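You operate a simulated robot arm through the tools that you are given. There is no shell and no other tool. Be economical: measure what you need, move in short steps, check, and stop when the job is done.

You run a simulated two-armed robot. Do the job below in one go: nothing can be reset, and whatever is moved stays where it is left.

## Task
Put one of the batteries from the top of the blue bench on the silver plate there. Put the shoe marked "L-5311" from the top of the blue bench on the teal tray there and the shoe that says "L-5424" on top of the sack there. Screw the cap back on the jar on the top of the blue bench. Take the brush on the top of the blue bench and put it away on the back of the yellow bench. Take the fuse from the top of the packing table and leave it on top of the brown carton there. Put the steel tube on the top of the packing table away on the top of the green bench. Do these in any order. Set down upright: steel tube.

It is judged by the outcome, as a careful person would: the job done as asked, and still so three seconds after it is handed in. It fails if anything else is knocked over, pushed out of place, dropped, spilled or broken. Lids that push on must go on centred and level and be pressed home; caps that screw on are set level and turned clockwise until they are tight.

## Robot
Two 7-joint arms with two-finger grippers on one trunk, on a base that drives. Base frame: it is fixed to the floor where the robot stands at the start and does not move with it; the origin is under the middle of the robot, x ahead of it, y to its left, z up; the surface under the hand at the start is at about z = 80. Units: cm, degrees, N and s.
The left shoulder is at the start at [15.7, 21.6, 99.9], the right one opposite. With the tool pointing down near the work surface each hand reaches from about 10 to 90 cm from the robot's upright axis, wherever it stands, measured 20 degrees to its own side. Places, roughly: back of the yellow bench (80x17 cm) [-516, -876, 80]; battery [50, 0, 75]; brush (8x5x7 cm) [50, 30, 80]; carton [75, 125, 75]; fuse [50, 50, 75]; jar [50, 0, 75]; plate [75, -75, 75]; sack [75, 25, 75]; shoe [75, -50, 75]; steel tube (6x6x7 cm) [70, 60, 80]; top of the green bench [-740, -850, 80]; tray (20x27x3 cm) [50, -40, 80]. Payload 3.18 kg a hand.
The TCP of each hand is the grasp point between the finger pads, 3 cm short of the fingertips. In the tool frame z runs along the fingers and y along their closing line. Largest opening 14.4 cm; the body of the gripper starts 10.3 cm behind the TCP.
Orientation is that of the tool frame in the base frame, as a unit quaternion [x, y, z, w]. With the fingers straight down and closing along the base's y, the tool's x points along the base's -x, its y along +y and its z along -z.

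## Interface
- The arms move only by the tool play_rows. It takes "left_steps", "right_steps" or both (then of equal length, played together; a hand with none holds still); each is a list of rows, each an object of numbers (a shift or turn left out is 0, a gripper value left out holds the last): "dx", "dy", "dz": the shift along the tool's x, y, z in m; "wx", "wy", "wz": the turn, a rotation vector about the tool's x, y, z in degrees. In form: [{"dx": .., "dy": .., "dz": .., "wx": .., "wy": .., "wz": ..}, ...]. A call has 1 to 10 rows; each row shifts and turns the commanded pose from where the row before left it, along the tool's axes as they then stand. "left_grip" and "right_grip" are, for a hand that has rows, the closure, from 0 (fully open) to 1 (shut), set as the call begins (left out, the last holds). A row lasts 0.2 s, in which the tool goes at most 5 cm and 8.6 degrees; a call with a longer step from one row to the next is refused whole, and so is a gripper value outside its range. A pose out of reach is approached as far as the arm can. The call stops where the force on the tool passes 40 N (or 10 N more than at its start, if that is more) or the arm is blocked; 0.2 s more then pass. The fingers move at their own pace and stop on an object; they squeeze with about 36 N. The grip force told is the motor's: it shows also when the fingers shut on nothing. Time passes only in rows, and 0.2 s behind the last, so rows that do not move let the fingers close. It gives the time, the measured TCP pose, the force on the tool (base axes), the opening and the grip force at its end, in the units of the frame above (readings bear some noise), with the torque about the TCP (base axes, N m) and any sound that the robot's microphone picked up.
- Cameras (640 x 400 px; columns grow to the right, rows downward): "scene" is now at [30.24, -0.55, 121.22]; the picture's right is [-0.06, -1.00, 0.00], its down [-0.22, 0.01, -0.98] and it looks along [0.97, -0.06, -0.22] (base axes); focal length 214 px, centre (320, 200). "left" rides on the left gripper at [7.6, -1.6, -14.3] in its tool frame; the picture's right is [0.21, 0.98, 0.00], its down [-0.84, 0.18, -0.51] and it looks along [-0.50, 0.11, 0.86] (tool axes); focal length 218 px, centre (320, 200). "right" rides on the right gripper at [7.6, 1.6, -14.3] in its tool frame; the picture's right is [-0.21, 0.98, 0.00], its down [-0.84, -0.18, -0.51] and it looks along [-0.50, -0.11, 0.86] (tool axes); focal length 218 px, centre (320, 200). There is no depth. A picture from a camera that has moved, and an enlarged one, comes with that camera's place and axes in the base frame and with its lens.
- camera(camera): a new picture of that camera. No time passes.
- slide_trunk(by): slides the trunk up (or, below 0, down) by that many cm; the arms and the scene camera ride with it, the base frame stays. It gives what a move gives, with no picture.
- roll_base(legs): drives the robot by 1 to 6 legs, each [ahead, left, turn to the left] in cm, cm and degrees, along the robot's own axes; the way and the turn of a leg run together, so that a leg with both is an arc; at most 150 cm and 180 degrees a leg. The arms and the cameras ride along, it lands a little off, and it stops where it bumps. It gives what a move gives.
- aim_head(pan, tilt): turns the head with the scene camera to pan (to the left, within 80 degrees either way) and tilt (down, from -29 to 69), counted from straight ahead of the robot. It gives what a move gives.
- enlarge(camera, box): a new picture of the part [left, top, right, bottom] of that camera's present view, enlarged. No time passes.
- sign_off(): hands the job in; it is judged then, once.

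Go step by step. Nothing tells you exact positions but the pictures and the camera data: compare them with the known pose of the tool, close in by small moves and look again before you grip or let go. The budget is 196 turns and 172 pictures, counting those below and the enlarged ones. Unless the task says otherwise, let go and move clear before handing in.

The tools are called by a JSON object that holds its "op" and its "data". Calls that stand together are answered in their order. play_rows: Moves the arms, as the interface text tells. Its arguments: {"type":"object","properties":{"left_steps":{"type":"array","items":{"type":"object","properties":{"dx":{"type":"number"},"dy":{"type":"number"},"dz":{"type":"number"},"wx":{"type":"number"},"wy":{"type":"number"},"wz":{"type":"number"}}}},"left_grip":{"type":"number"},"right_steps":{"type":"array","items":{"type":"object","properties":{"dx":{"type":"number"},"dy":{"type":"number"},"dz":{"type":"number"},"wx":{"type":"number"},"wy":{"type":"number"},"wz":{"type":"number"}}}},"right_grip":{"type":"number"}},"required":[]} The other tools are called the same way: slide_trunk (by) slides the trunk up or down; roll_base (legs) drives the base; aim_head (pan, tilt) turns the head that bears the scene camera; camera (camera) takes a picture; enlarge (camera, box) takes an enlarged picture of a part of a camera's view; sign_off () hands the job in.

At the start:

```text
clock: 0.0
left_ee_pos: [40.34, 13.36, 107.92]
left_tool_rot: [-0.006, 1.0, 0.001, 0.001]
left_ft_force: [102.1, 22.4, -50.3]
left_moment: [-1.73, 11.38, 1.47]
left_grip_width: 14.44
left_finger_force: 0.1
right_ee_pos: [37.54, -18.61, 116.71]
right_tool_rot: [0.0, 1.0, 0.0, 0.0]
right_ft_force: [0.5, 0.6, -0.3]
right_moment: [0.02, 0.02, -0.03]
right_grip_width: 14.41
right_finger_force: 0.0
trunk travel left (down, up): [-8.9, 28.0]
robot x, y, heading: [-0.18, -0.36, 0.1]
head pan, tilt: [-30.3, 42.2]
```

scene: 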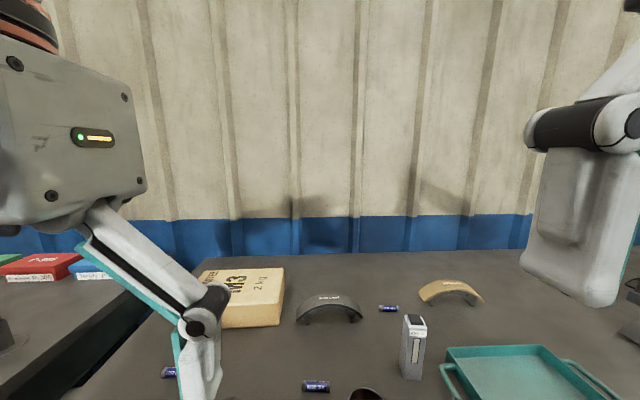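
right: 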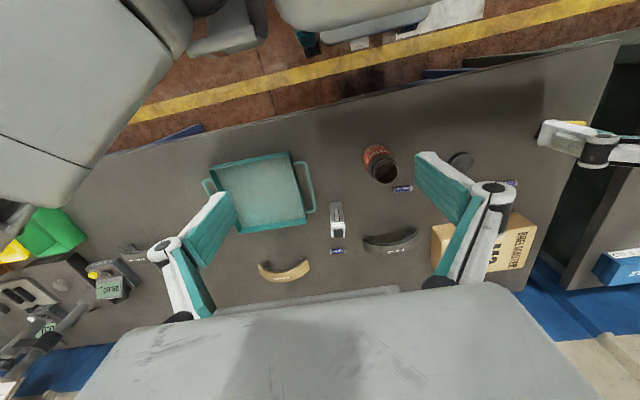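
left: 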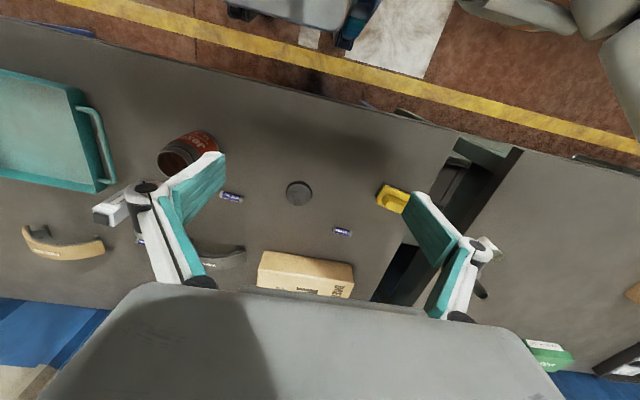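

I see a bench with tray, shoes, batteries, a jar and other items. I'll aim the head down and to each side to survey the scene.

{"op": "aim_head", "data": {"pan": 0, "tilt": 45}}

{"op": "camera", "data": {"camera": "scene"}}

```text
clock: 0.9
left_ee_pos: [40.4, 13.56, 107.84]
left_tool_rot: [-0.008, 1.0, 0.001, -0.001]
left_ft_force: [0.9, 47.9, -6.8]
left_moment: [-7.47, -0.05, -1.32]
left_grip_width: 14.38
left_finger_force: 0.1
right_ee_pos: [37.4, -18.63, 116.77]
right_tool_rot: [0.0, 1.0, 0.0, 0.001]
right_ft_force: [0.3, -0.1, 0.0]
right_moment: [-0.03, 0.02, 0.04]
right_grip_width: 14.4
right_finger_force: 0.2
trunk travel left (down, up): [-8.9, 28.0]
robot x, y, heading: [0.27, 0.06, -0.1]
head pan, tilt: [0.0, 45.0]
```

```text
168 pictures are left
camera scene: at [29.04, -1.05, 116.28], right [-0.13, -0.99, 0.0], down [-0.69, 0.09, -0.72], along [0.71, -0.09, -0.7], focal length 214 px, centre (320, 200)
```

scene: 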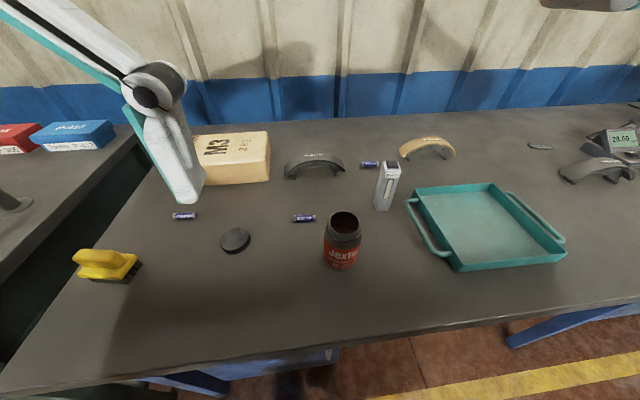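

The left hand seems to be in contact with something near the head (about 48 N in +y). I'll move it outward, and have a look around afterwards.

{"op": "play_rows", "data": {"left_steps": [{"dy": 0.03}, {"dy": 0.04}, {"dy": 0.04}, {"dy": 0.04}]}}

{"op": "camera", "data": {"camera": "scene"}}

{"op": "camera", "data": {"camera": "left"}}

```text
clock: 1.9
left_ee_pos: [40.06, 28.66, 108.08]
left_tool_rot: [-0.007, 1.0, 0.001, 0.001]
left_ft_force: [0.2, 0.8, -0.6]
left_moment: [-0.03, -0.03, 0.02]
left_grip_width: 14.42
left_finger_force: 0.0
right_ee_pos: [37.57, -18.56, 116.86]
right_tool_rot: [0.0, 1.0, -0.001, 0.0]
right_ft_force: [0.3, -0.3, 0.1]
right_moment: [-0.03, -0.04, -0.01]
right_grip_width: 14.42
right_finger_force: 0.1
trunk travel left (down, up): [-8.9, 28.0]
robot x, y, heading: [-0.04, 0.02, -0.1]
head pan, tilt: [0.0, 45.0]
```

```text
167 pictures are left
camera scene: at [29.0, 0.08, 116.2], right [0.0, -1.0, 0.0], down [-0.71, 0.0, -0.71], along [0.71, 0.0, -0.71], focal length 214 px, centre (320, 200)
```

scene: 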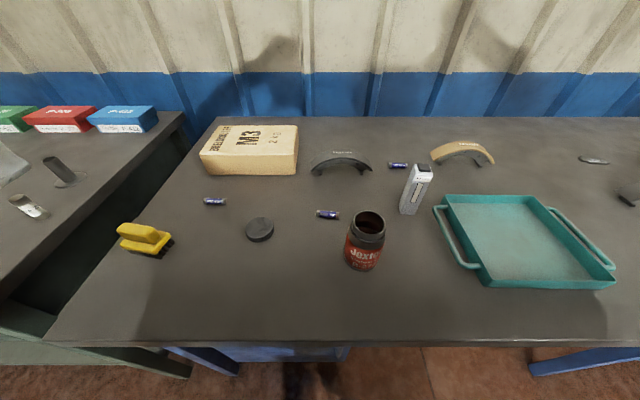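

```text
166 pictures are left
camera left: at [32.38, 26.91, 122.21], right [-0.22, 0.97, 0.0], down [0.84, 0.19, 0.51], along [0.5, 0.12, -0.86], focal length 218 px, centre (320, 200)
```

left: 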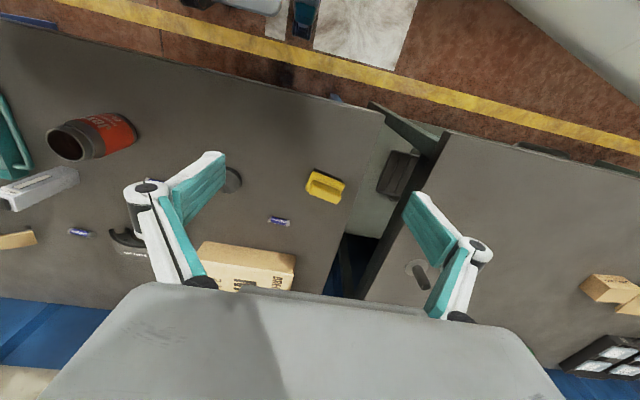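

Contact cleared, it was the head. Now I'll look left (packing table) and right.

{"op": "aim_head", "data": {"pan": 55, "tilt": 35}}

{"op": "camera", "data": {"camera": "scene"}}

{"op": "aim_head", "data": {"pan": -45, "tilt": 35}}

{"op": "camera", "data": {"camera": "scene"}}

{"op": "camera", "data": {"camera": "right"}}

```text
clock: 3.2
left_ee_pos: [40.07, 28.46, 108.03]
left_tool_rot: [-0.006, 1.0, 0.002, 0.0]
left_ft_force: [-0.3, 0.2, -0.5]
left_moment: [0.0, -0.01, -0.04]
left_grip_width: 14.42
left_finger_force: 0.1
right_ee_pos: [37.47, -18.61, 116.78]
right_tool_rot: [0.0, 1.0, 0.0, 0.0]
right_ft_force: [-0.5, -1.0, -0.1]
right_moment: [0.01, -0.01, 0.02]
right_grip_width: 14.4
right_finger_force: 0.0
trunk travel left (down, up): [-8.9, 28.0]
robot x, y, heading: [-0.19, -0.49, -0.0]
head pan, tilt: [55.0, 35.0]
```

```text
165 pictures are left
camera scene: at [25.97, 7.21, 117.66], right [0.82, -0.57, 0.0], down [-0.33, -0.47, -0.82], along [0.47, 0.67, -0.57], focal length 214 px, centre (320, 200)
```

scene: 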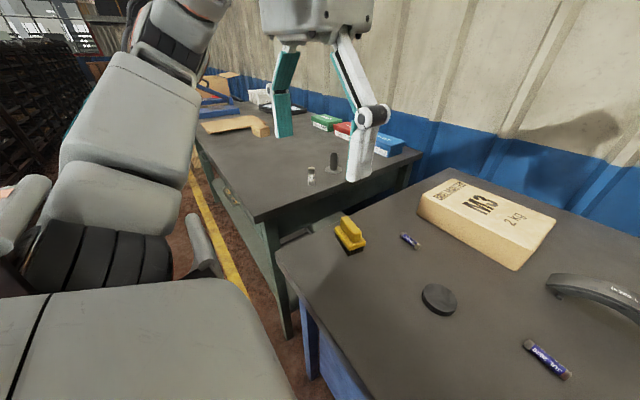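

```text
clock: 5.0
left_ee_pos: [40.17, 28.59, 107.96]
left_tool_rot: [-0.007, 1.0, 0.002, -0.001]
left_ft_force: [-0.2, 0.2, 0.3]
left_moment: [-0.04, 0.0, -0.05]
left_grip_width: 14.37
left_finger_force: 0.1
right_ee_pos: [37.51, -18.73, 116.8]
right_tool_rot: [0.0, 1.0, 0.0, 0.0]
right_ft_force: [-0.5, 0.2, -0.8]
right_moment: [-0.01, 0.02, -0.03]
right_grip_width: 14.4
right_finger_force: 0.0
trunk travel left (down, up): [-8.9, 28.0]
robot x, y, heading: [0.06, -0.15, 0.2]
head pan, tilt: [-45.0, 35.0]
```

```text
164 pictures are left
camera scene: at [27.14, -6.22, 117.66], right [-0.71, -0.71, 0.0], down [-0.41, 0.41, -0.82], along [0.58, -0.58, -0.57], focal length 214 px, centre (320, 200)
```

scene: 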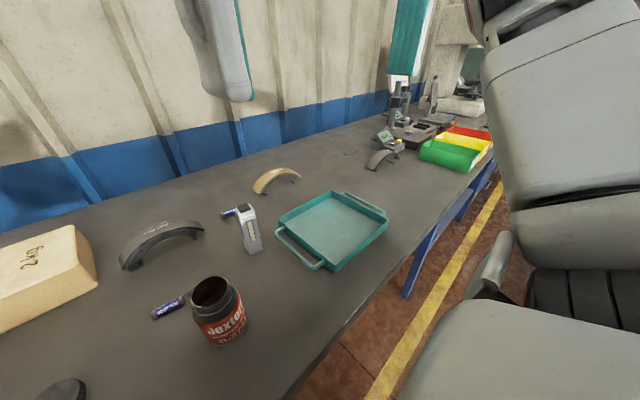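

```text
163 pictures are left
camera right: at [29.96, -17.04, 131.06], right [0.21, 0.98, 0.0], down [0.84, -0.18, 0.51], along [0.5, -0.11, -0.86], focal length 218 px, centre (320, 200)
```

right: 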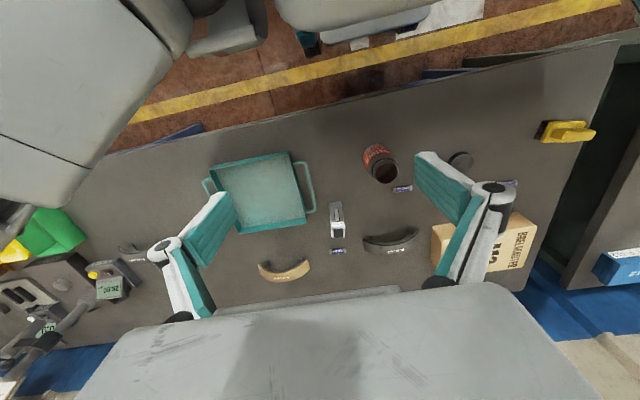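

Next I'll zoom in to read the labels and identify the plate.

{"op": "enlarge", "data": {"camera": "scene", "box": [220, 90, 500, 265]}}

{"op": "enlarge", "data": {"camera": "scene", "box": [340, 80, 500, 180]}}

{"op": "enlarge", "data": {"camera": "scene", "box": [0, 180, 320, 380]}}

{"op": "enlarge", "data": {"camera": "right", "box": [0, 180, 320, 380]}}

```text
2.29 times, centred on (360, 178) of scene
camera zoom: at [27.14, -6.22, 117.66], right [-0.71, -0.71, 0.0], down [-0.41, 0.41, -0.82], along [0.58, -0.58, -0.57], focal length 490 px, centre (229, 251)
```

zoom: 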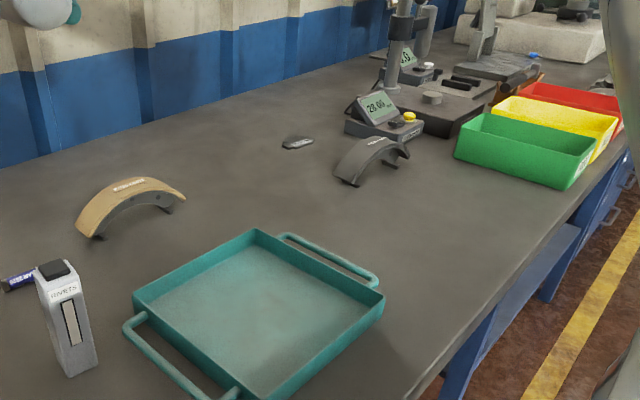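

```text
4.00 times, centred on (420, 130) of scene
camera zoom: at [27.14, -6.22, 117.66], right [-0.71, -0.71, 0.0], down [-0.41, 0.41, -0.82], along [0.58, -0.58, -0.57], focal length 858 px, centre (-80, 480)
```

zoom: 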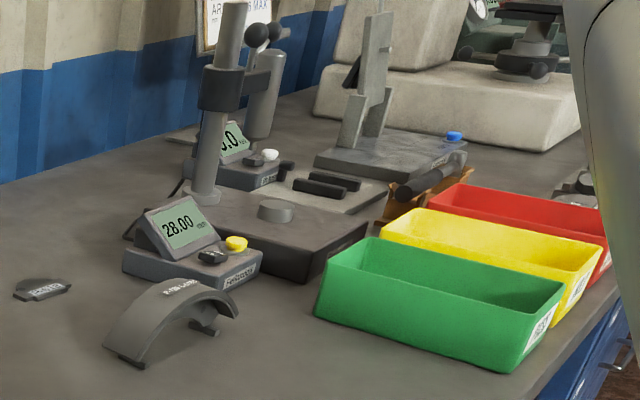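

```text
2.00 times, centred on (160, 280) of scene
camera zoom: at [27.14, -6.22, 117.66], right [-0.71, -0.71, 0.0], down [-0.41, 0.41, -0.82], along [0.58, -0.58, -0.57], focal length 429 px, centre (640, 40)
```

zoom: 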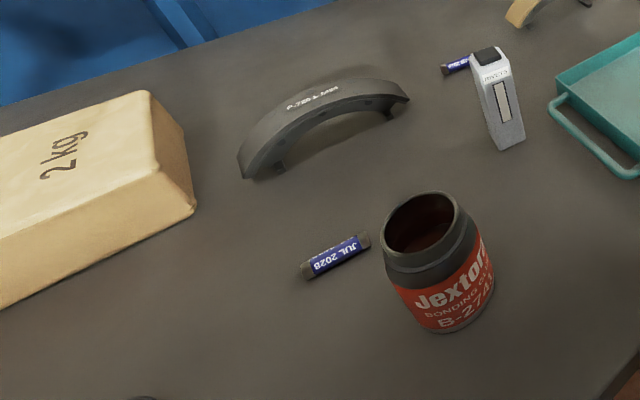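

```text
2.00 times, centred on (160, 280) of right
camera zoom: at [29.96, -17.04, 131.06], right [0.21, 0.98, 0.0], down [0.84, -0.18, 0.51], along [0.5, -0.11, -0.86], focal length 436 px, centre (640, 40)
```

zoom: 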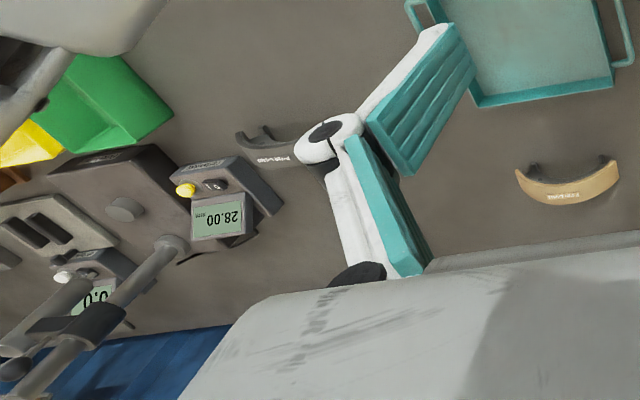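

Labels need stronger zoom; enlarging each shoe and the small plate.

{"op": "enlarge", "data": {"camera": "scene", "box": [140, 218, 180, 243]}}

{"op": "enlarge", "data": {"camera": "scene", "box": [255, 160, 303, 190]}}

{"op": "enlarge", "data": {"camera": "scene", "box": [340, 140, 404, 180]}}

```text
16.00 times, centred on (160, 230) of scene
camera zoom: at [27.14, -6.22, 117.66], right [-0.71, -0.71, 0.0], down [-0.41, 0.41, -0.82], along [0.58, -0.58, -0.57], focal length 3432 px, centre (2880, -288)
```

zoom: 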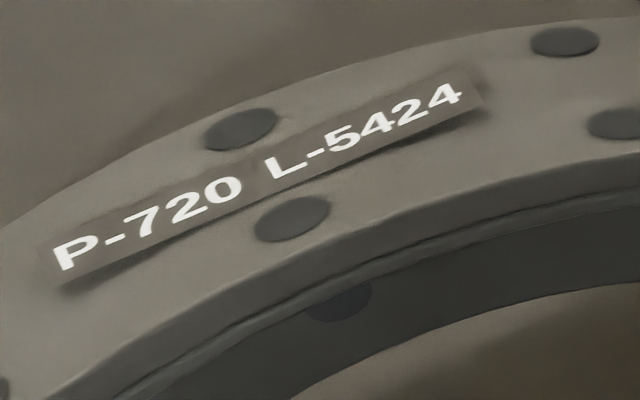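

```text
13.33 times, centred on (279, 175) of scene
camera zoom: at [27.14, -6.22, 117.66], right [-0.71, -0.71, 0.0], down [-0.41, 0.41, -0.82], along [0.58, -0.58, -0.57], focal length 2860 px, centre (867, 533)
```

zoom: 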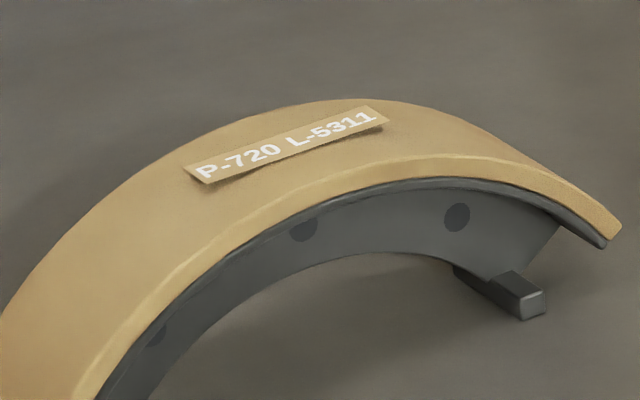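

```text
10.00 times, centred on (372, 160) of scene
camera zoom: at [27.14, -6.22, 117.66], right [-0.71, -0.71, 0.0], down [-0.41, 0.41, -0.82], along [0.58, -0.58, -0.57], focal length 2145 px, centre (-200, 600)
```

zoom: 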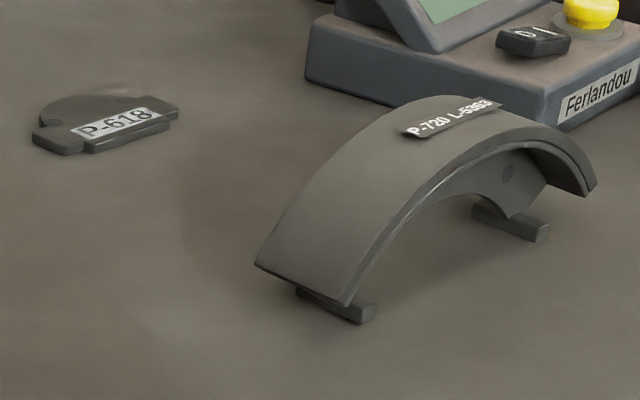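

L-5424 is the dark shoe at left, L-5311 the tan one. Now I look for the silver plate among the instruments on the right.

{"op": "aim_head", "data": {"pan": -55, "tilt": 20}}

{"op": "camera", "data": {"camera": "scene"}}

{"op": "enlarge", "data": {"camera": "scene", "box": [240, 120, 480, 270]}}

```text
clock: 5.7
left_ee_pos: [40.08, 28.56, 107.93]
left_tool_rot: [-0.007, 1.0, 0.002, 0.0]
left_ft_force: [0.3, 0.4, -0.4]
left_moment: [-0.01, 0.01, 0.01]
left_grip_width: 14.43
left_finger_force: 0.0
right_ee_pos: [37.48, -18.69, 116.87]
right_tool_rot: [0.0, 1.0, 0.001, -0.001]
right_ft_force: [0.4, 0.5, 0.4]
right_moment: [0.01, -0.02, 0.02]
right_grip_width: 14.41
right_finger_force: 0.1
trunk travel left (down, up): [-8.9, 28.0]
robot x, y, heading: [0.16, -0.14, 0.1]
head pan, tilt: [-55.0, 20.0]
```

```text
155 pictures are left
camera scene: at [26.26, -7.63, 120.04], right [-0.82, -0.57, 0.0], down [-0.2, 0.28, -0.94], along [0.54, -0.77, -0.34], focal length 214 px, centre (320, 200)
```

scene: 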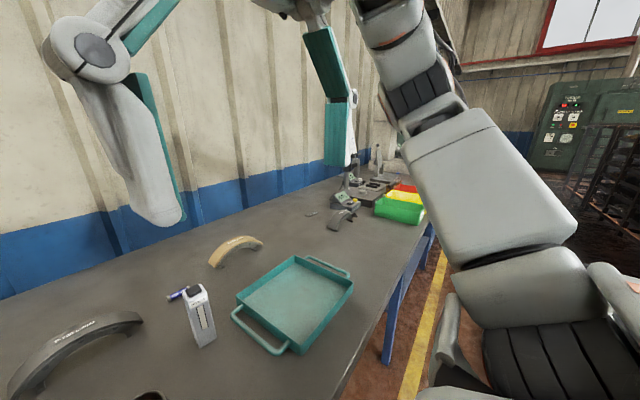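

```text
2.67 times, centred on (360, 195) of scene
camera zoom: at [26.26, -7.63, 120.04], right [-0.82, -0.57, 0.0], down [-0.2, 0.28, -0.94], along [0.54, -0.77, -0.34], focal length 572 px, centre (213, 213)
```

zoom: 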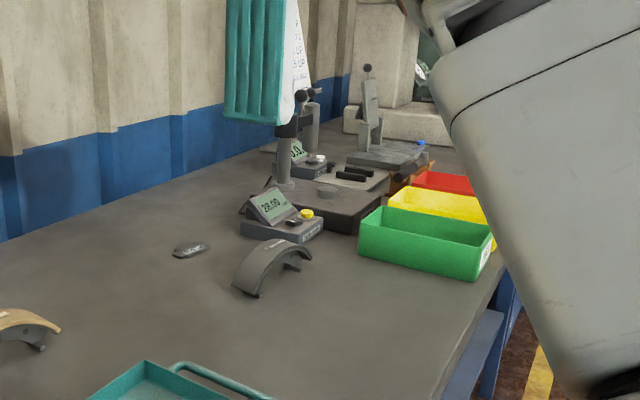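

I need a better look at the candidates near [75,-75]: the small P-618 piece, and the plate with bars further out.

{"op": "enlarge", "data": {"camera": "scene", "box": [300, 202, 332, 222]}}

{"op": "enlarge", "data": {"camera": "scene", "box": [325, 160, 405, 210]}}

{"op": "enlarge", "data": {"camera": "right", "box": [0, 230, 160, 330]}}

```text
16.00 times, centred on (316, 212) of scene
camera zoom: at [26.26, -7.63, 120.04], right [-0.82, -0.57, 0.0], down [-0.2, 0.28, -0.94], along [0.54, -0.77, -0.34], focal length 3432 px, centre (384, 8)
```

zoom: 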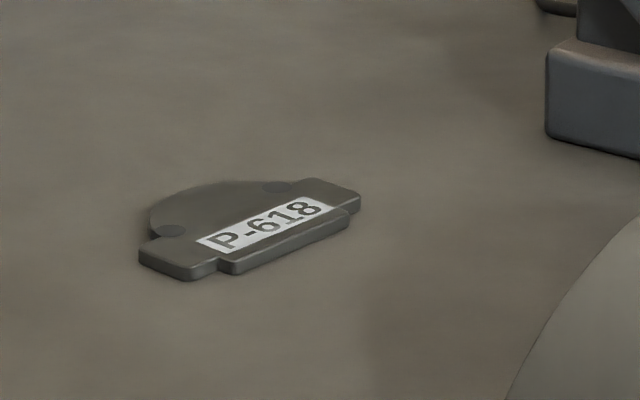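

```text
8.00 times, centred on (365, 185) of scene
camera zoom: at [26.26, -7.63, 120.04], right [-0.82, -0.57, 0.0], down [-0.2, 0.28, -0.94], along [0.54, -0.77, -0.34], focal length 1716 px, centre (-40, 320)
```

zoom: 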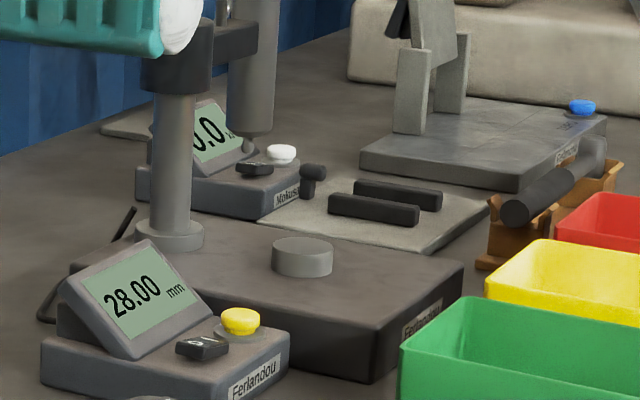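

```text
4.00 times, centred on (80, 280) of right
camera zoom: at [29.96, -17.04, 131.06], right [0.21, 0.98, 0.0], down [0.84, -0.18, 0.51], along [0.5, -0.11, -0.86], focal length 873 px, centre (1280, -120)
```

zoom: 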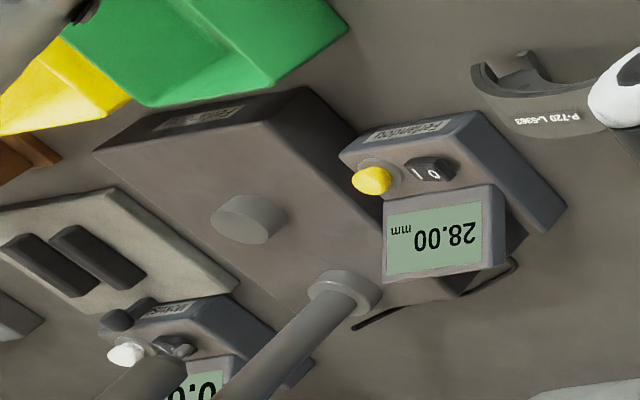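

The plate is still ambiguous. I move the right hand to its right for an overhead view of the area around [75,-80].

{"op": "play_rows", "data": {"right_steps": [{"dy": -0.05}, {"dy": -0.05}, {"dy": -0.05}, {"dy": -0.05}, {"dy": -0.05}, {"dy": -0.05}, {"dy": -0.05}, {"dy": -0.05}]}}

{"op": "camera", "data": {"camera": "right"}}

{"op": "camera", "data": {"camera": "scene"}}

```text
clock: 7.5
left_ee_pos: [40.14, 28.41, 108.0]
left_tool_rot: [-0.006, 1.0, 0.002, 0.0]
left_ft_force: [-1.0, -0.2, -0.8]
left_moment: [-0.01, 0.02, 0.02]
left_grip_width: 14.4
left_finger_force: 0.0
right_ee_pos: [31.73, -34.78, 103.85]
right_tool_rot: [0.0, 1.0, 0.001, 0.0]
right_ft_force: [0.6, 0.4, 0.3]
right_moment: [0.01, 0.0, 0.02]
right_grip_width: 14.41
right_finger_force: 0.0
right hand out of reach, approached as far as the arm can: row 1, 2, 3, 4, 5, 6, 7, 8
trunk travel left (down, up): [-8.9, 28.0]
robot x, y, heading: [0.21, -0.17, 0.1]
head pan, tilt: [-55.0, 20.0]
```

```text
150 pictures are left
camera right: at [24.13, -33.08, 118.17], right [0.21, 0.98, 0.0], down [0.84, -0.18, 0.51], along [0.5, -0.11, -0.86], focal length 218 px, centre (320, 200)
```

right: 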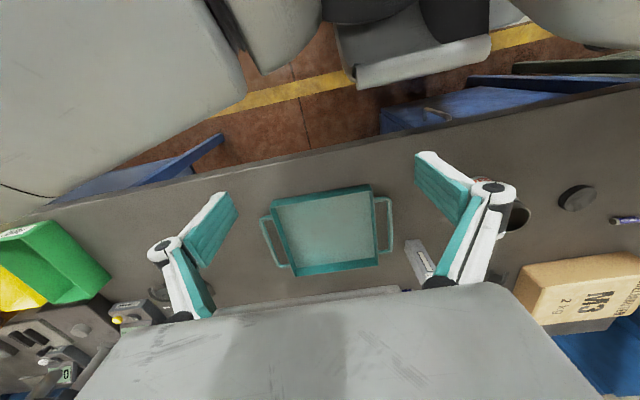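

```text
149 pictures are left
camera scene: at [26.24, -7.66, 120.05], right [-0.82, -0.57, 0.0], down [-0.2, 0.28, -0.94], along [0.54, -0.77, -0.34], focal length 214 px, centre (320, 200)
```

scene: 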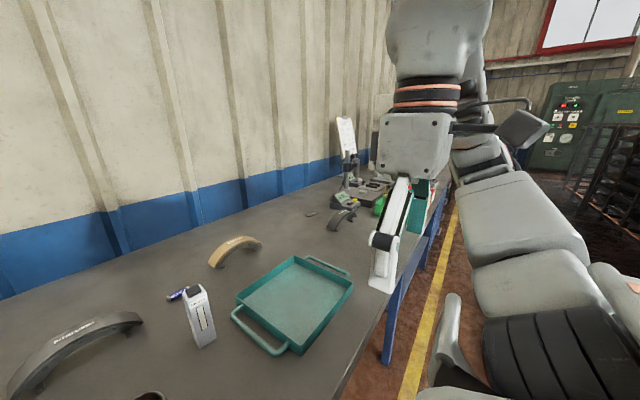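

I'll settle the plate question later by driving right. First the jar: look closely at the jar and cap.

{"op": "aim_head", "data": {"pan": 0, "tilt": 52}}

{"op": "camera", "data": {"camera": "scene"}}

{"op": "enlarge", "data": {"camera": "scene", "box": [220, 120, 412, 240]}}

```text
clock: 8.8
left_ee_pos: [40.17, 28.41, 107.9]
left_tool_rot: [-0.007, 1.0, 0.002, 0.001]
left_ft_force: [-0.5, 0.0, 0.0]
left_moment: [-0.03, 0.01, 0.0]
left_grip_width: 14.4
left_finger_force: 0.0
right_ee_pos: [31.74, -34.6, 104.01]
right_tool_rot: [0.0, 1.0, 0.0, 0.0]
right_ft_force: [0.0, 0.5, -0.5]
right_moment: [0.02, -0.01, -0.01]
right_grip_width: 14.39
right_finger_force: 0.1
trunk travel left (down, up): [-8.9, 28.0]
robot x, y, heading: [0.11, -0.51, -0.2]
head pan, tilt: [0.0, 52.0]
```

```text
148 pictures are left
camera scene: at [28.43, -0.01, 115.22], right [0.0, -1.0, 0.0], down [-0.79, 0.0, -0.62], along [0.62, 0.0, -0.79], focal length 214 px, centre (320, 200)
```

scene: 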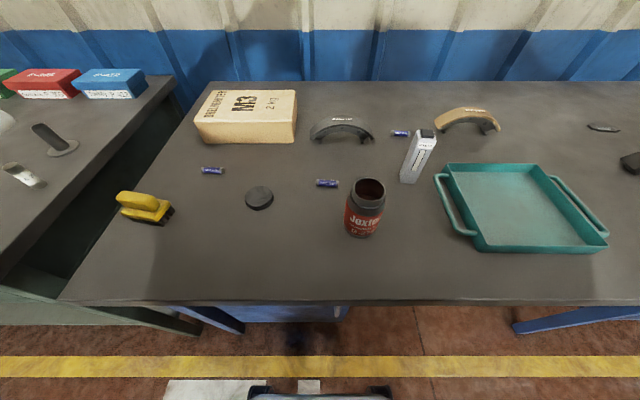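

```text
3.33 times, centred on (316, 180) of scene
camera zoom: at [28.43, -0.01, 115.22], right [0.0, -1.0, 0.0], down [-0.79, 0.0, -0.62], along [0.62, 0.0, -0.79], focal length 715 px, centre (333, 267)
```

zoom: 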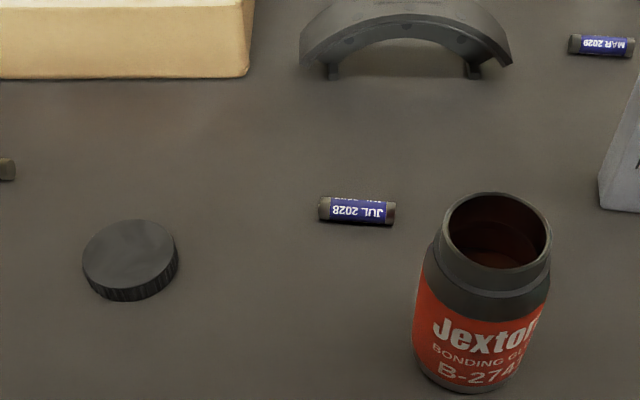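

Jar at about [49,-7.5], rim z≈91.5; cap at about [55.6,12,80-82]. I back up 15 cm for arm room, then recheck.

{"op": "roll_base", "data": {"legs": [[-15, 0, 0]]}}

{"op": "camera", "data": {"camera": "scene"}}

{"op": "enlarge", "data": {"camera": "scene", "box": [230, 80, 390, 180]}}

```text
clock: 10.1
left_ee_pos: [25.33, 28.41, 107.85]
left_tool_rot: [-0.007, 1.0, 0.001, 0.0]
left_ft_force: [-1.0, 0.1, 0.4]
left_moment: [0.0, -0.04, 0.02]
left_grip_width: 14.39
left_finger_force: 0.1
right_ee_pos: [16.75, -34.62, 103.91]
right_tool_rot: [0.001, 1.0, 0.0, 0.0]
right_ft_force: [-0.7, 0.3, 0.2]
right_moment: [0.02, -0.02, -0.04]
right_grip_width: 14.39
right_finger_force: 0.1
trunk travel left (down, up): [-8.9, 28.0]
robot x, y, heading: [-15.02, -0.04, -0.2]
head pan, tilt: [0.0, 52.0]
```

```text
146 pictures are left
camera scene: at [13.51, -0.03, 115.23], right [0.0, -1.0, 0.0], down [-0.79, 0.0, -0.62], along [0.62, 0.0, -0.79], focal length 214 px, centre (320, 200)
```

scene: 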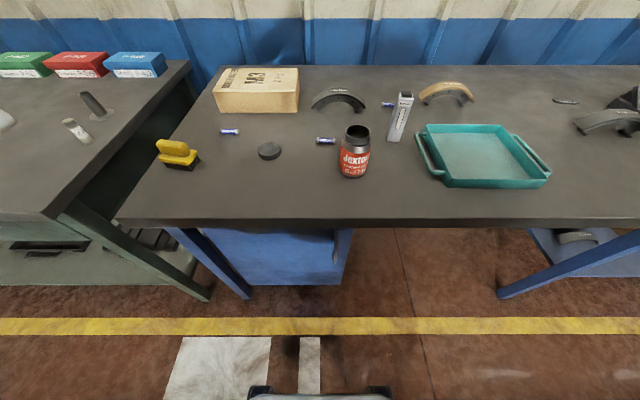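

```text
4.00 times, centred on (310, 130) of scene
camera zoom: at [13.51, -0.03, 115.23], right [0.0, -1.0, 0.0], down [-0.79, 0.0, -0.62], along [0.62, 0.0, -0.79], focal length 858 px, centre (360, 480)
```

zoom: 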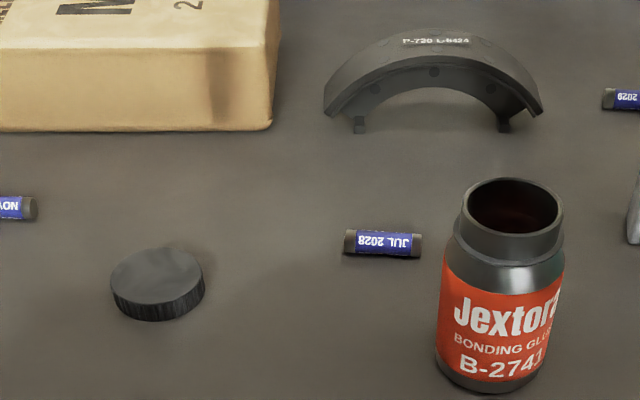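

Consistent triangulation: cap [55.5,12.3,z top 82.3], jar [49.6,-7.4], rim z 90.8. Move the left hand above the cap.

{"op": "play_rows", "data": {"left_steps": [{"dx": -0.03, "dy": -0.016, "dz": 0.01}, {"dx": -0.03, "dy": -0.016, "dz": 0.01}, {"dx": -0.03, "dy": -0.016, "dz": 0.01}, {"dx": -0.03, "dy": -0.016, "dz": 0.01}, {"dx": -0.03, "dy": -0.016, "dz": 0.01}, {"dx": -0.03, "dy": -0.016, "dz": 0.01}, {"dx": -0.03, "dy": -0.016, "dz": 0.01}, {"dx": -0.03, "dy": -0.016, "dz": 0.01}, {"dx": -0.03, "dy": -0.016, "dz": 0.01}, {"dx": -0.033, "dy": -0.017, "dz": 0.01}]}}

{"op": "play_rows", "data": {"left_steps": [{"wz": -8.5}, {"wz": -8.5}, {"wz": -8.5}, {"wz": -8.5}, {"wz": -8.5}, {"wz": -8.5}, {"wz": -8.5}, {"wz": -8.5}, {"wz": -8.5}, {"wz": -8.5}]}}

{"op": "camera", "data": {"camera": "left"}}

{"op": "camera", "data": {"camera": "scene"}}

```text
clock: 12.3
left_ee_pos: [56.02, 12.7, 97.92]
left_tool_rot: [-0.006, 1.0, 0.001, -0.001]
left_ft_force: [-0.1, -0.5, 0.2]
left_moment: [0.01, 0.0, 0.0]
left_grip_width: 14.41
left_finger_force: 0.1
right_ee_pos: [16.87, -34.68, 103.89]
right_tool_rot: [0.0, 1.0, 0.001, -0.001]
right_ft_force: [1.1, -1.2, -0.9]
right_moment: [0.04, 0.03, -0.01]
right_grip_width: 14.39
right_finger_force: 0.0
trunk travel left (down, up): [-8.9, 28.0]
robot x, y, heading: [-14.74, -0.18, -0.1]
head pan, tilt: [0.0, 52.0]
```

```text
clock: 14.5
left_ee_pos: [55.69, 12.81, 97.89]
left_tool_rot: [-0.681, 0.733, 0.001, 0.001]
left_ft_force: [0.0, 0.3, 0.4]
left_moment: [-0.02, -0.02, -0.01]
left_grip_width: 14.41
left_finger_force: 0.1
right_ee_pos: [16.72, -34.66, 103.98]
right_tool_rot: [0.001, 1.0, 0.0, 0.0]
right_ft_force: [0.4, 0.2, 0.7]
right_moment: [-0.01, -0.03, 0.02]
right_grip_width: 14.41
right_finger_force: 0.1
trunk travel left (down, up): [-8.9, 28.0]
robot x, y, heading: [-14.99, -0.07, -0.0]
head pan, tilt: [0.0, 52.0]
```

```text
144 pictures are left
camera left: at [56.82, 5.06, 112.15], right [-0.99, -0.14, 0.0], down [-0.12, 0.85, 0.51], along [-0.07, 0.51, -0.86], focal length 218 px, centre (320, 200)
```

left: 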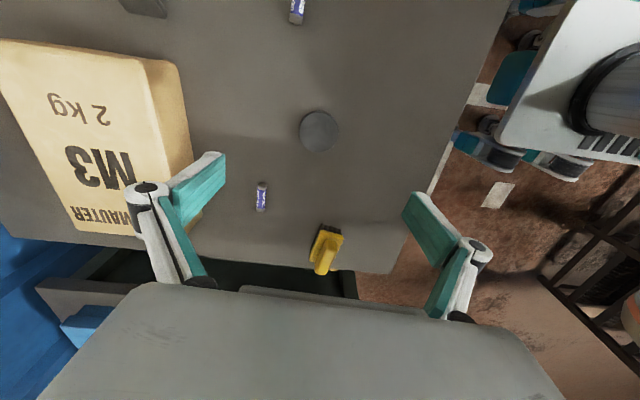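

```text
143 pictures are left
camera scene: at [13.56, -0.03, 115.22], right [0.0, -1.0, 0.0], down [-0.79, 0.0, -0.62], along [0.62, 0.0, -0.79], focal length 214 px, centre (320, 200)
```

scene: 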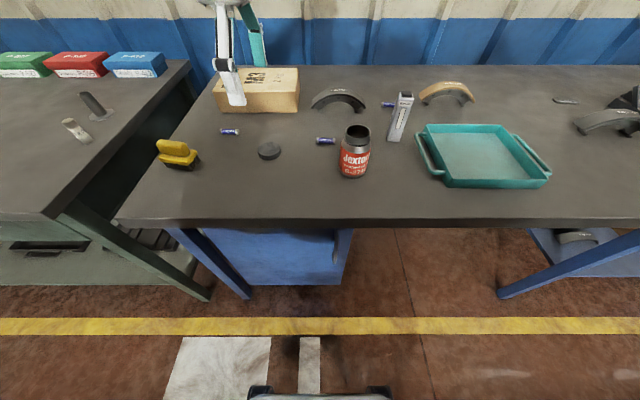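

Cap confirmed at about [55.9,12.1]. Shift slightly and descend to grip it with tips just above the table.

{"op": "play_rows", "data": {"left_steps": [{"dx": 0.005, "dz": 0.024}, {"dz": 0.024}, {"dz": 0.024}, {"dz": 0.024}, {"dz": 0.024}]}}

{"op": "camera", "data": {"camera": "left"}}

{"op": "enlarge", "data": {"camera": "scene", "box": [190, 90, 350, 190]}}

```text
clock: 15.7
left_ee_pos: [55.91, 12.39, 85.86]
left_tool_rot: [-0.68, 0.733, 0.001, 0.001]
left_ft_force: [-0.3, 0.8, 0.4]
left_moment: [0.01, 0.04, -0.01]
left_grip_width: 14.38
left_finger_force: 0.0
right_ee_pos: [16.98, -34.6, 103.92]
right_tool_rot: [0.0, 1.0, 0.0, -0.001]
right_ft_force: [0.1, 0.1, -0.7]
right_moment: [-0.01, 0.03, 0.0]
right_grip_width: 14.41
right_finger_force: 0.1
trunk travel left (down, up): [-8.9, 28.0]
robot x, y, heading: [-14.95, -0.1, -0.2]
head pan, tilt: [0.0, 52.0]
```

```text
142 pictures are left
camera left: at [56.84, 4.65, 100.06], right [-0.99, -0.14, 0.0], down [-0.12, 0.85, 0.51], along [-0.07, 0.51, -0.86], focal length 218 px, centre (320, 200)
```

left: 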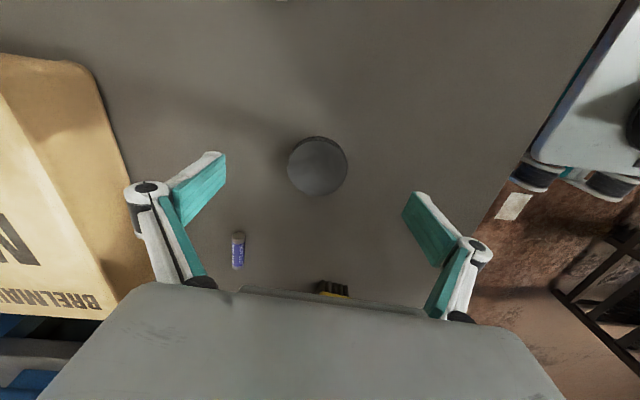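

```text
4.00 times, centred on (270, 140) of scene
camera zoom: at [13.62, -0.01, 115.19], right [0.0, -1.0, 0.0], down [-0.79, 0.0, -0.62], along [0.62, 0.0, -0.79], focal length 858 px, centre (520, 440)
```

zoom: 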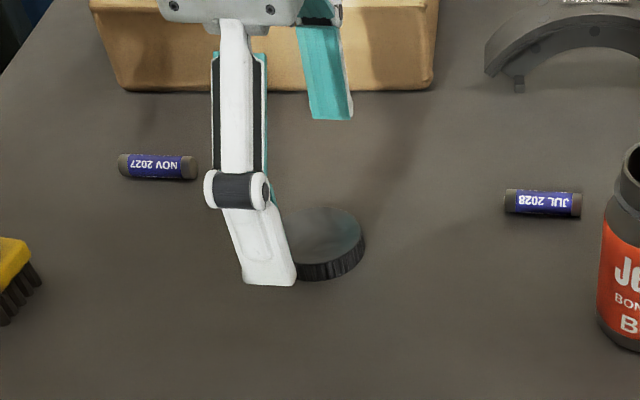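

Well centred. Descend the last bit and close.

{"op": "play_rows", "data": {"left_steps": [{"dx": 0.003, "dy": -0.002, "dz": 0.012}, {"dz": 0.011}]}}

{"op": "play_rows", "data": {"left_steps": [{}, {}, {}, {}], "left_grip": 1}}

{"op": "enlarge", "data": {"camera": "scene", "box": [190, 90, 350, 190]}}

```text
clock: 16.3
left_ee_pos: [55.97, 12.05, 83.51]
left_tool_rot: [-0.68, 0.733, 0.001, 0.002]
left_ft_force: [0.4, -0.1, 0.4]
left_moment: [-0.03, 0.04, -0.03]
left_grip_width: 14.41
left_finger_force: 0.1
right_ee_pos: [16.88, -34.48, 103.88]
right_tool_rot: [0.001, 1.0, 0.001, 0.0]
right_ft_force: [-0.3, -0.1, 0.7]
right_moment: [-0.04, 0.0, -0.01]
right_grip_width: 14.39
right_finger_force: 0.1
trunk travel left (down, up): [-8.9, 28.0]
robot x, y, heading: [-14.75, 0.05, -0.1]
head pan, tilt: [0.0, 52.0]
```

```text
clock: 17.3
left_ee_pos: [55.91, 12.12, 83.7]
left_tool_rot: [-0.681, 0.732, 0.001, 0.002]
left_ft_force: [-0.5, -0.4, 0.6]
left_moment: [-0.02, -0.04, 0.0]
left_grip_width: 5.36
left_finger_force: 36.2
right_ee_pos: [16.88, -34.66, 104.03]
right_tool_rot: [0.001, 1.0, 0.001, 0.0]
right_ft_force: [-0.1, 0.7, -0.4]
right_moment: [0.02, -0.01, -0.02]
right_grip_width: 14.39
right_finger_force: 0.0
trunk travel left (down, up): [-8.9, 28.0]
robot x, y, heading: [-14.77, 0.13, -0.3]
head pan, tilt: [0.0, 52.0]
```

```text
4.00 times, centred on (270, 140) of scene
camera zoom: at [13.56, -0.03, 115.22], right [0.0, -1.0, 0.0], down [-0.79, 0.0, -0.62], along [0.62, 0.0, -0.79], focal length 858 px, centre (520, 440)
```

zoom: 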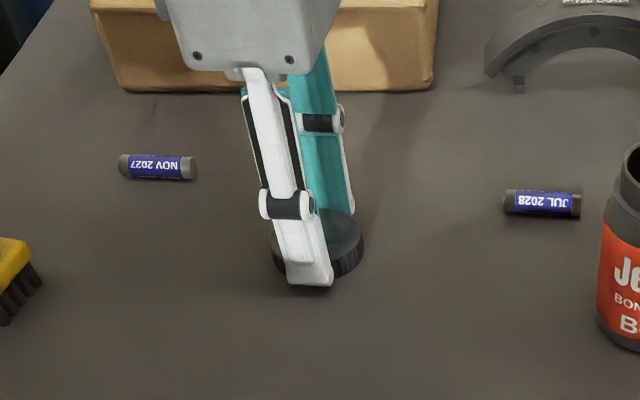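

Cap gripped (5.4 cm). Lift it, and start tilting the right hand.

{"op": "play_rows", "data": {"left_steps": [{"dz": -0.03}, {"dz": -0.04}, {"dz": -0.04}, {"dz": -0.04}, {"dz": -0.04}, {}], "right_steps": [{"wy": -8}, {"wy": -8}, {"wy": -8}, {"wy": -8}, {"wy": -8}, {"wy": -8}]}}

{"op": "camera", "data": {"camera": "scene"}}

```text
clock: 18.7
left_ee_pos: [55.82, 12.36, 102.47]
left_tool_rot: [-0.681, 0.733, 0.002, 0.0]
left_ft_force: [-0.3, -0.2, -0.6]
left_moment: [0.0, 0.0, -0.02]
left_grip_width: 5.38
left_finger_force: 36.2
right_ee_pos: [16.97, -35.96, 109.8]
right_tool_rot: [0.002, 0.914, 0.001, 0.406]
right_ft_force: [-0.9, -0.3, -0.1]
right_moment: [0.01, 0.03, -0.03]
right_grip_width: 14.41
right_finger_force: 0.0
right hand out of reach, approached as far as the arm can: row 4, 5, 6
trunk travel left (down, up): [-8.9, 28.0]
robot x, y, heading: [-15.05, -0.12, 0.0]
head pan, tilt: [0.0, 52.0]
```

```text
139 pictures are left
camera scene: at [13.6, -0.02, 115.19], right [0.0, -1.0, 0.0], down [-0.79, 0.0, -0.62], along [0.62, 0.0, -0.79], focal length 214 px, centre (320, 200)
```

scene: 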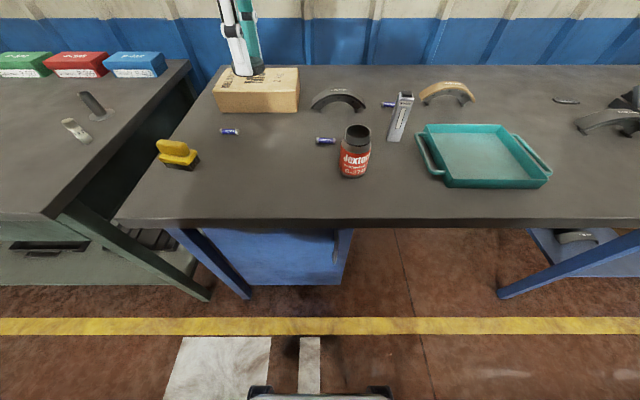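

Right tool tilted 48° fine. Move it to a pre-grasp in front of the jar.

{"op": "play_rows", "data": {"right_steps": [{"dx": -0.0046, "dy": 0.032, "dz": 0.03}, {"dx": -0.0046, "dy": 0.032, "dz": 0.03}, {"dx": -0.0046, "dy": 0.032, "dz": 0.03}, {"dx": -0.0046, "dy": 0.032, "dz": 0.03}, {"dx": -0.0046, "dy": 0.032, "dz": 0.03}, {"dx": -0.0046, "dy": 0.032, "dz": 0.03}, {"dx": -0.0046, "dy": 0.032, "dz": 0.03}, {"dx": -0.0046, "dy": 0.032, "dz": 0.03}, {"dx": -0.0046, "dy": 0.032, "dz": 0.03}]}}

{"op": "camera", "data": {"camera": "scene"}}

{"op": "camera", "data": {"camera": "right"}}

```text
clock: 20.7
left_ee_pos: [55.83, 12.43, 102.44]
left_tool_rot: [-0.681, 0.732, 0.002, 0.001]
left_ft_force: [-0.9, 0.9, -0.3]
left_moment: [-0.06, -0.03, -0.01]
left_grip_width: 5.37
left_finger_force: 36.0
right_ee_pos: [40.61, -7.94, 100.33]
right_tool_rot: [0.004, 0.915, -0.001, 0.404]
right_ft_force: [0.2, -0.4, -0.9]
right_moment: [0.0, -0.06, 0.01]
right_grip_width: 14.42
right_finger_force: 0.0
right hand out of reach, approached as far as the arm can: row 1, 2, 3, 4
trunk travel left (down, up): [-8.9, 28.0]
robot x, y, heading: [-14.82, -0.05, -0.3]
head pan, tilt: [0.0, 52.0]
```

```text
138 pictures are left
camera scene: at [12.18, 4.18, 114.99], right [0.56, -0.83, 0.0], down [-0.67, -0.45, -0.59], along [0.49, 0.33, -0.8], focal length 214 px, centre (320, 200)
```

scene: 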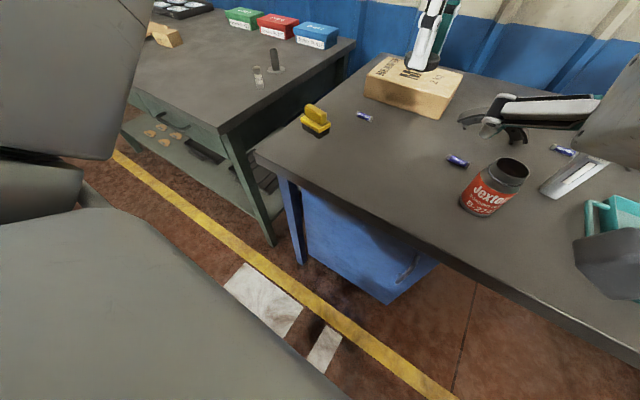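

```text
137 pictures are left
camera right: at [25.07, -6.17, 104.27], right [0.15, 0.98, 0.16], down [0.19, -0.18, 0.96], along [0.97, -0.11, -0.21], focal length 218 px, centre (320, 200)
```

right: 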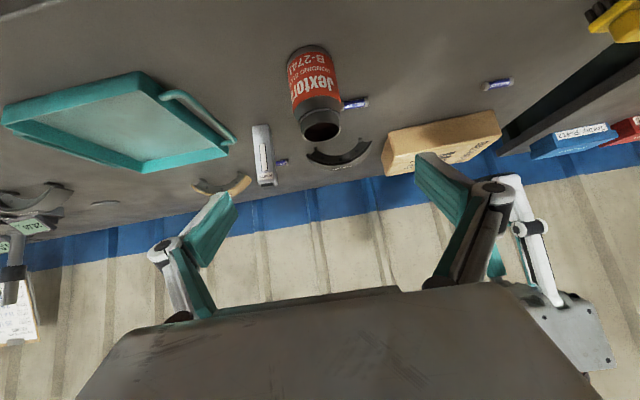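

The right wrist brushed the head aside. I'll yaw the right hand ~42° so it approaches from front-right, away from the head, and pull it right a bit.

{"op": "play_rows", "data": {"right_steps": [{"dy": -0.01, "wx": -6.3, "wz": -5.7}, {"dy": -0.01, "wx": -6.3, "wz": -5.7}, {"dy": -0.01, "wx": -6.3, "wz": -5.7}, {"dy": -0.01, "wx": -6.3, "wz": -5.7}, {"dy": -0.01, "wx": -6.3, "wz": -5.7}]}}

{"op": "aim_head", "data": {"pan": 15, "tilt": 48}}

{"op": "camera", "data": {"camera": "scene"}}

{"op": "camera", "data": {"camera": "right"}}

```text
clock: 21.9
left_ee_pos: [55.92, 12.14, 102.43]
left_tool_rot: [-0.68, 0.733, 0.002, 0.001]
left_ft_force: [0.4, 0.6, 0.2]
left_moment: [-0.01, 0.02, -0.01]
left_grip_width: 5.33
left_finger_force: 35.5
right_ee_pos: [41.81, -12.25, 100.7]
right_tool_rot: [-0.331, 0.852, 0.147, 0.379]
right_ft_force: [-0.3, -0.1, 0.9]
right_moment: [0.01, -0.03, 0.0]
right_grip_width: 14.4
right_finger_force: 0.0
trunk travel left (down, up): [-8.9, 28.0]
robot x, y, heading: [-14.75, -0.37, 0.1]
head pan, tilt: [0.0, 52.0]
```

```text
clock: 22.7
left_ee_pos: [55.86, 12.24, 102.53]
left_tool_rot: [-0.681, 0.732, 0.002, 0.001]
left_ft_force: [0.6, 0.1, -1.0]
left_moment: [0.02, 0.03, -0.05]
left_grip_width: 5.37
left_finger_force: 36.2
right_ee_pos: [41.8, -12.21, 100.79]
right_tool_rot: [-0.33, 0.852, 0.146, 0.38]
right_ft_force: [0.4, 0.6, -0.4]
right_moment: [0.0, 0.0, 0.01]
right_grip_width: 14.41
right_finger_force: 0.1
trunk travel left (down, up): [-8.9, 28.0]
robot x, y, heading: [-14.97, 0.3, -0.0]
head pan, tilt: [15.0, 48.0]
```

```text
136 pictures are left
camera scene: at [13.67, 2.0, 115.76], right [0.26, -0.97, 0.0], down [-0.72, -0.19, -0.67], along [0.65, 0.17, -0.74], focal length 214 px, centre (320, 200)
```

scene: 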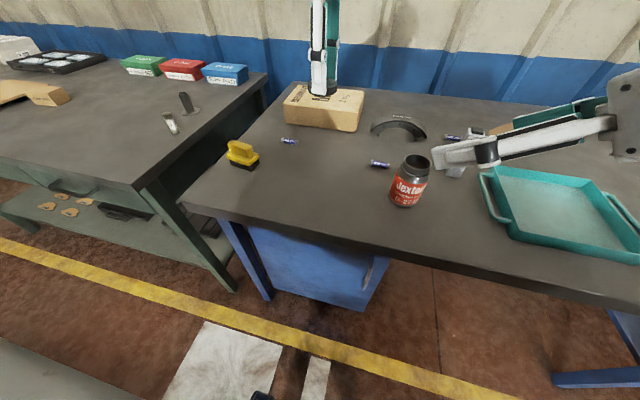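

```text
135 pictures are left
camera right: at [29.2, -21.58, 104.63], right [-0.56, 0.82, 0.15], down [0.26, -0.01, 0.97], along [0.79, 0.58, -0.21], focal length 218 px, centre (320, 200)
```

right: 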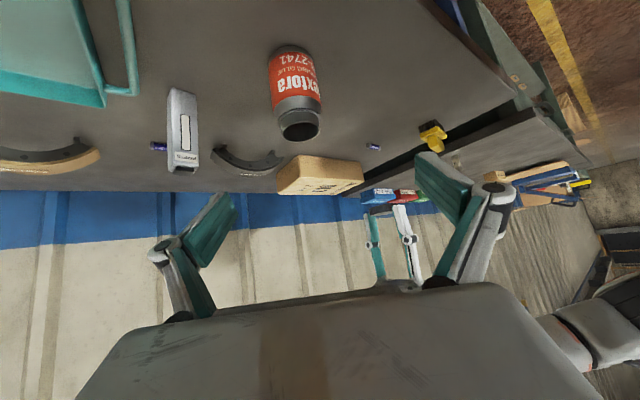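

Now clear of head. Drop to pre-grasp in line with the jar.

{"op": "play_rows", "data": {"right_steps": [{"dx": 0.026, "dy": -0.0085, "dz": 0.0195}, {"dx": 0.0265, "dy": -0.0085, "dz": 0.0195}]}}

{"op": "camera", "data": {"camera": "right"}}

{"op": "enlarge", "data": {"camera": "scene", "box": [340, 100, 500, 200]}}

```text
clock: 23.3
left_ee_pos: [55.92, 12.28, 102.53]
left_tool_rot: [-0.681, 0.733, 0.002, 0.0]
left_ft_force: [-0.1, 0.2, 0.6]
left_moment: [0.02, -0.01, 0.0]
left_grip_width: 5.34
left_finger_force: 36.2
right_ee_pos: [42.74, -13.81, 94.33]
right_tool_rot: [-0.329, 0.852, 0.147, 0.38]
right_ft_force: [0.0, 0.9, 0.0]
right_moment: [-0.03, 0.04, -0.01]
right_grip_width: 14.38
right_finger_force: 0.1
trunk travel left (down, up): [-8.9, 28.0]
robot x, y, heading: [-14.73, -0.02, -0.1]
head pan, tilt: [15.0, 48.0]
```

```text
134 pictures are left
camera right: at [30.09, -23.36, 98.13], right [-0.56, 0.82, 0.16], down [0.26, -0.01, 0.97], along [0.79, 0.58, -0.21], focal length 218 px, centre (320, 200)
```

right: 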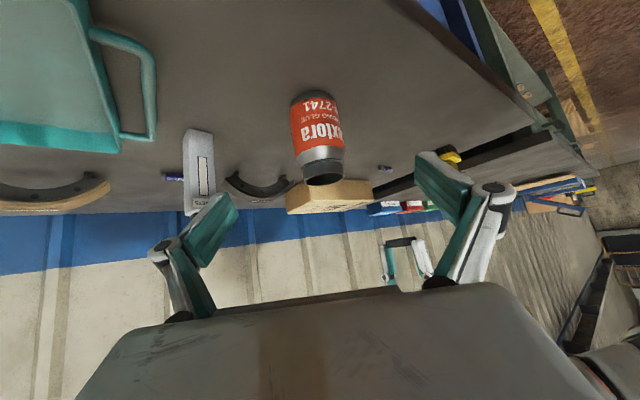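

```text
4.00 times, centred on (420, 150) of scene
camera zoom: at [13.69, 1.98, 115.74], right [0.26, -0.97, 0.0], down [-0.72, -0.19, -0.67], along [0.65, 0.17, -0.74], focal length 858 px, centre (-80, 400)
```

zoom: 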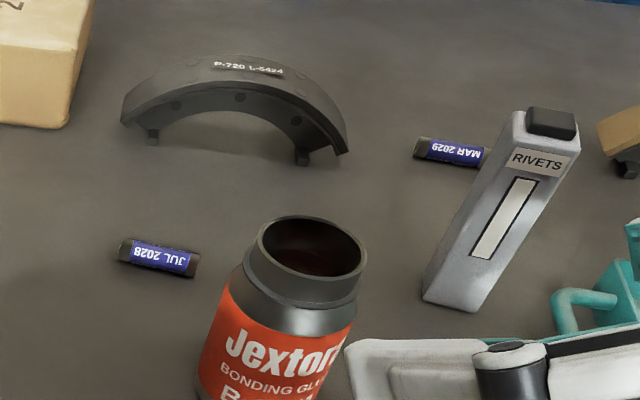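

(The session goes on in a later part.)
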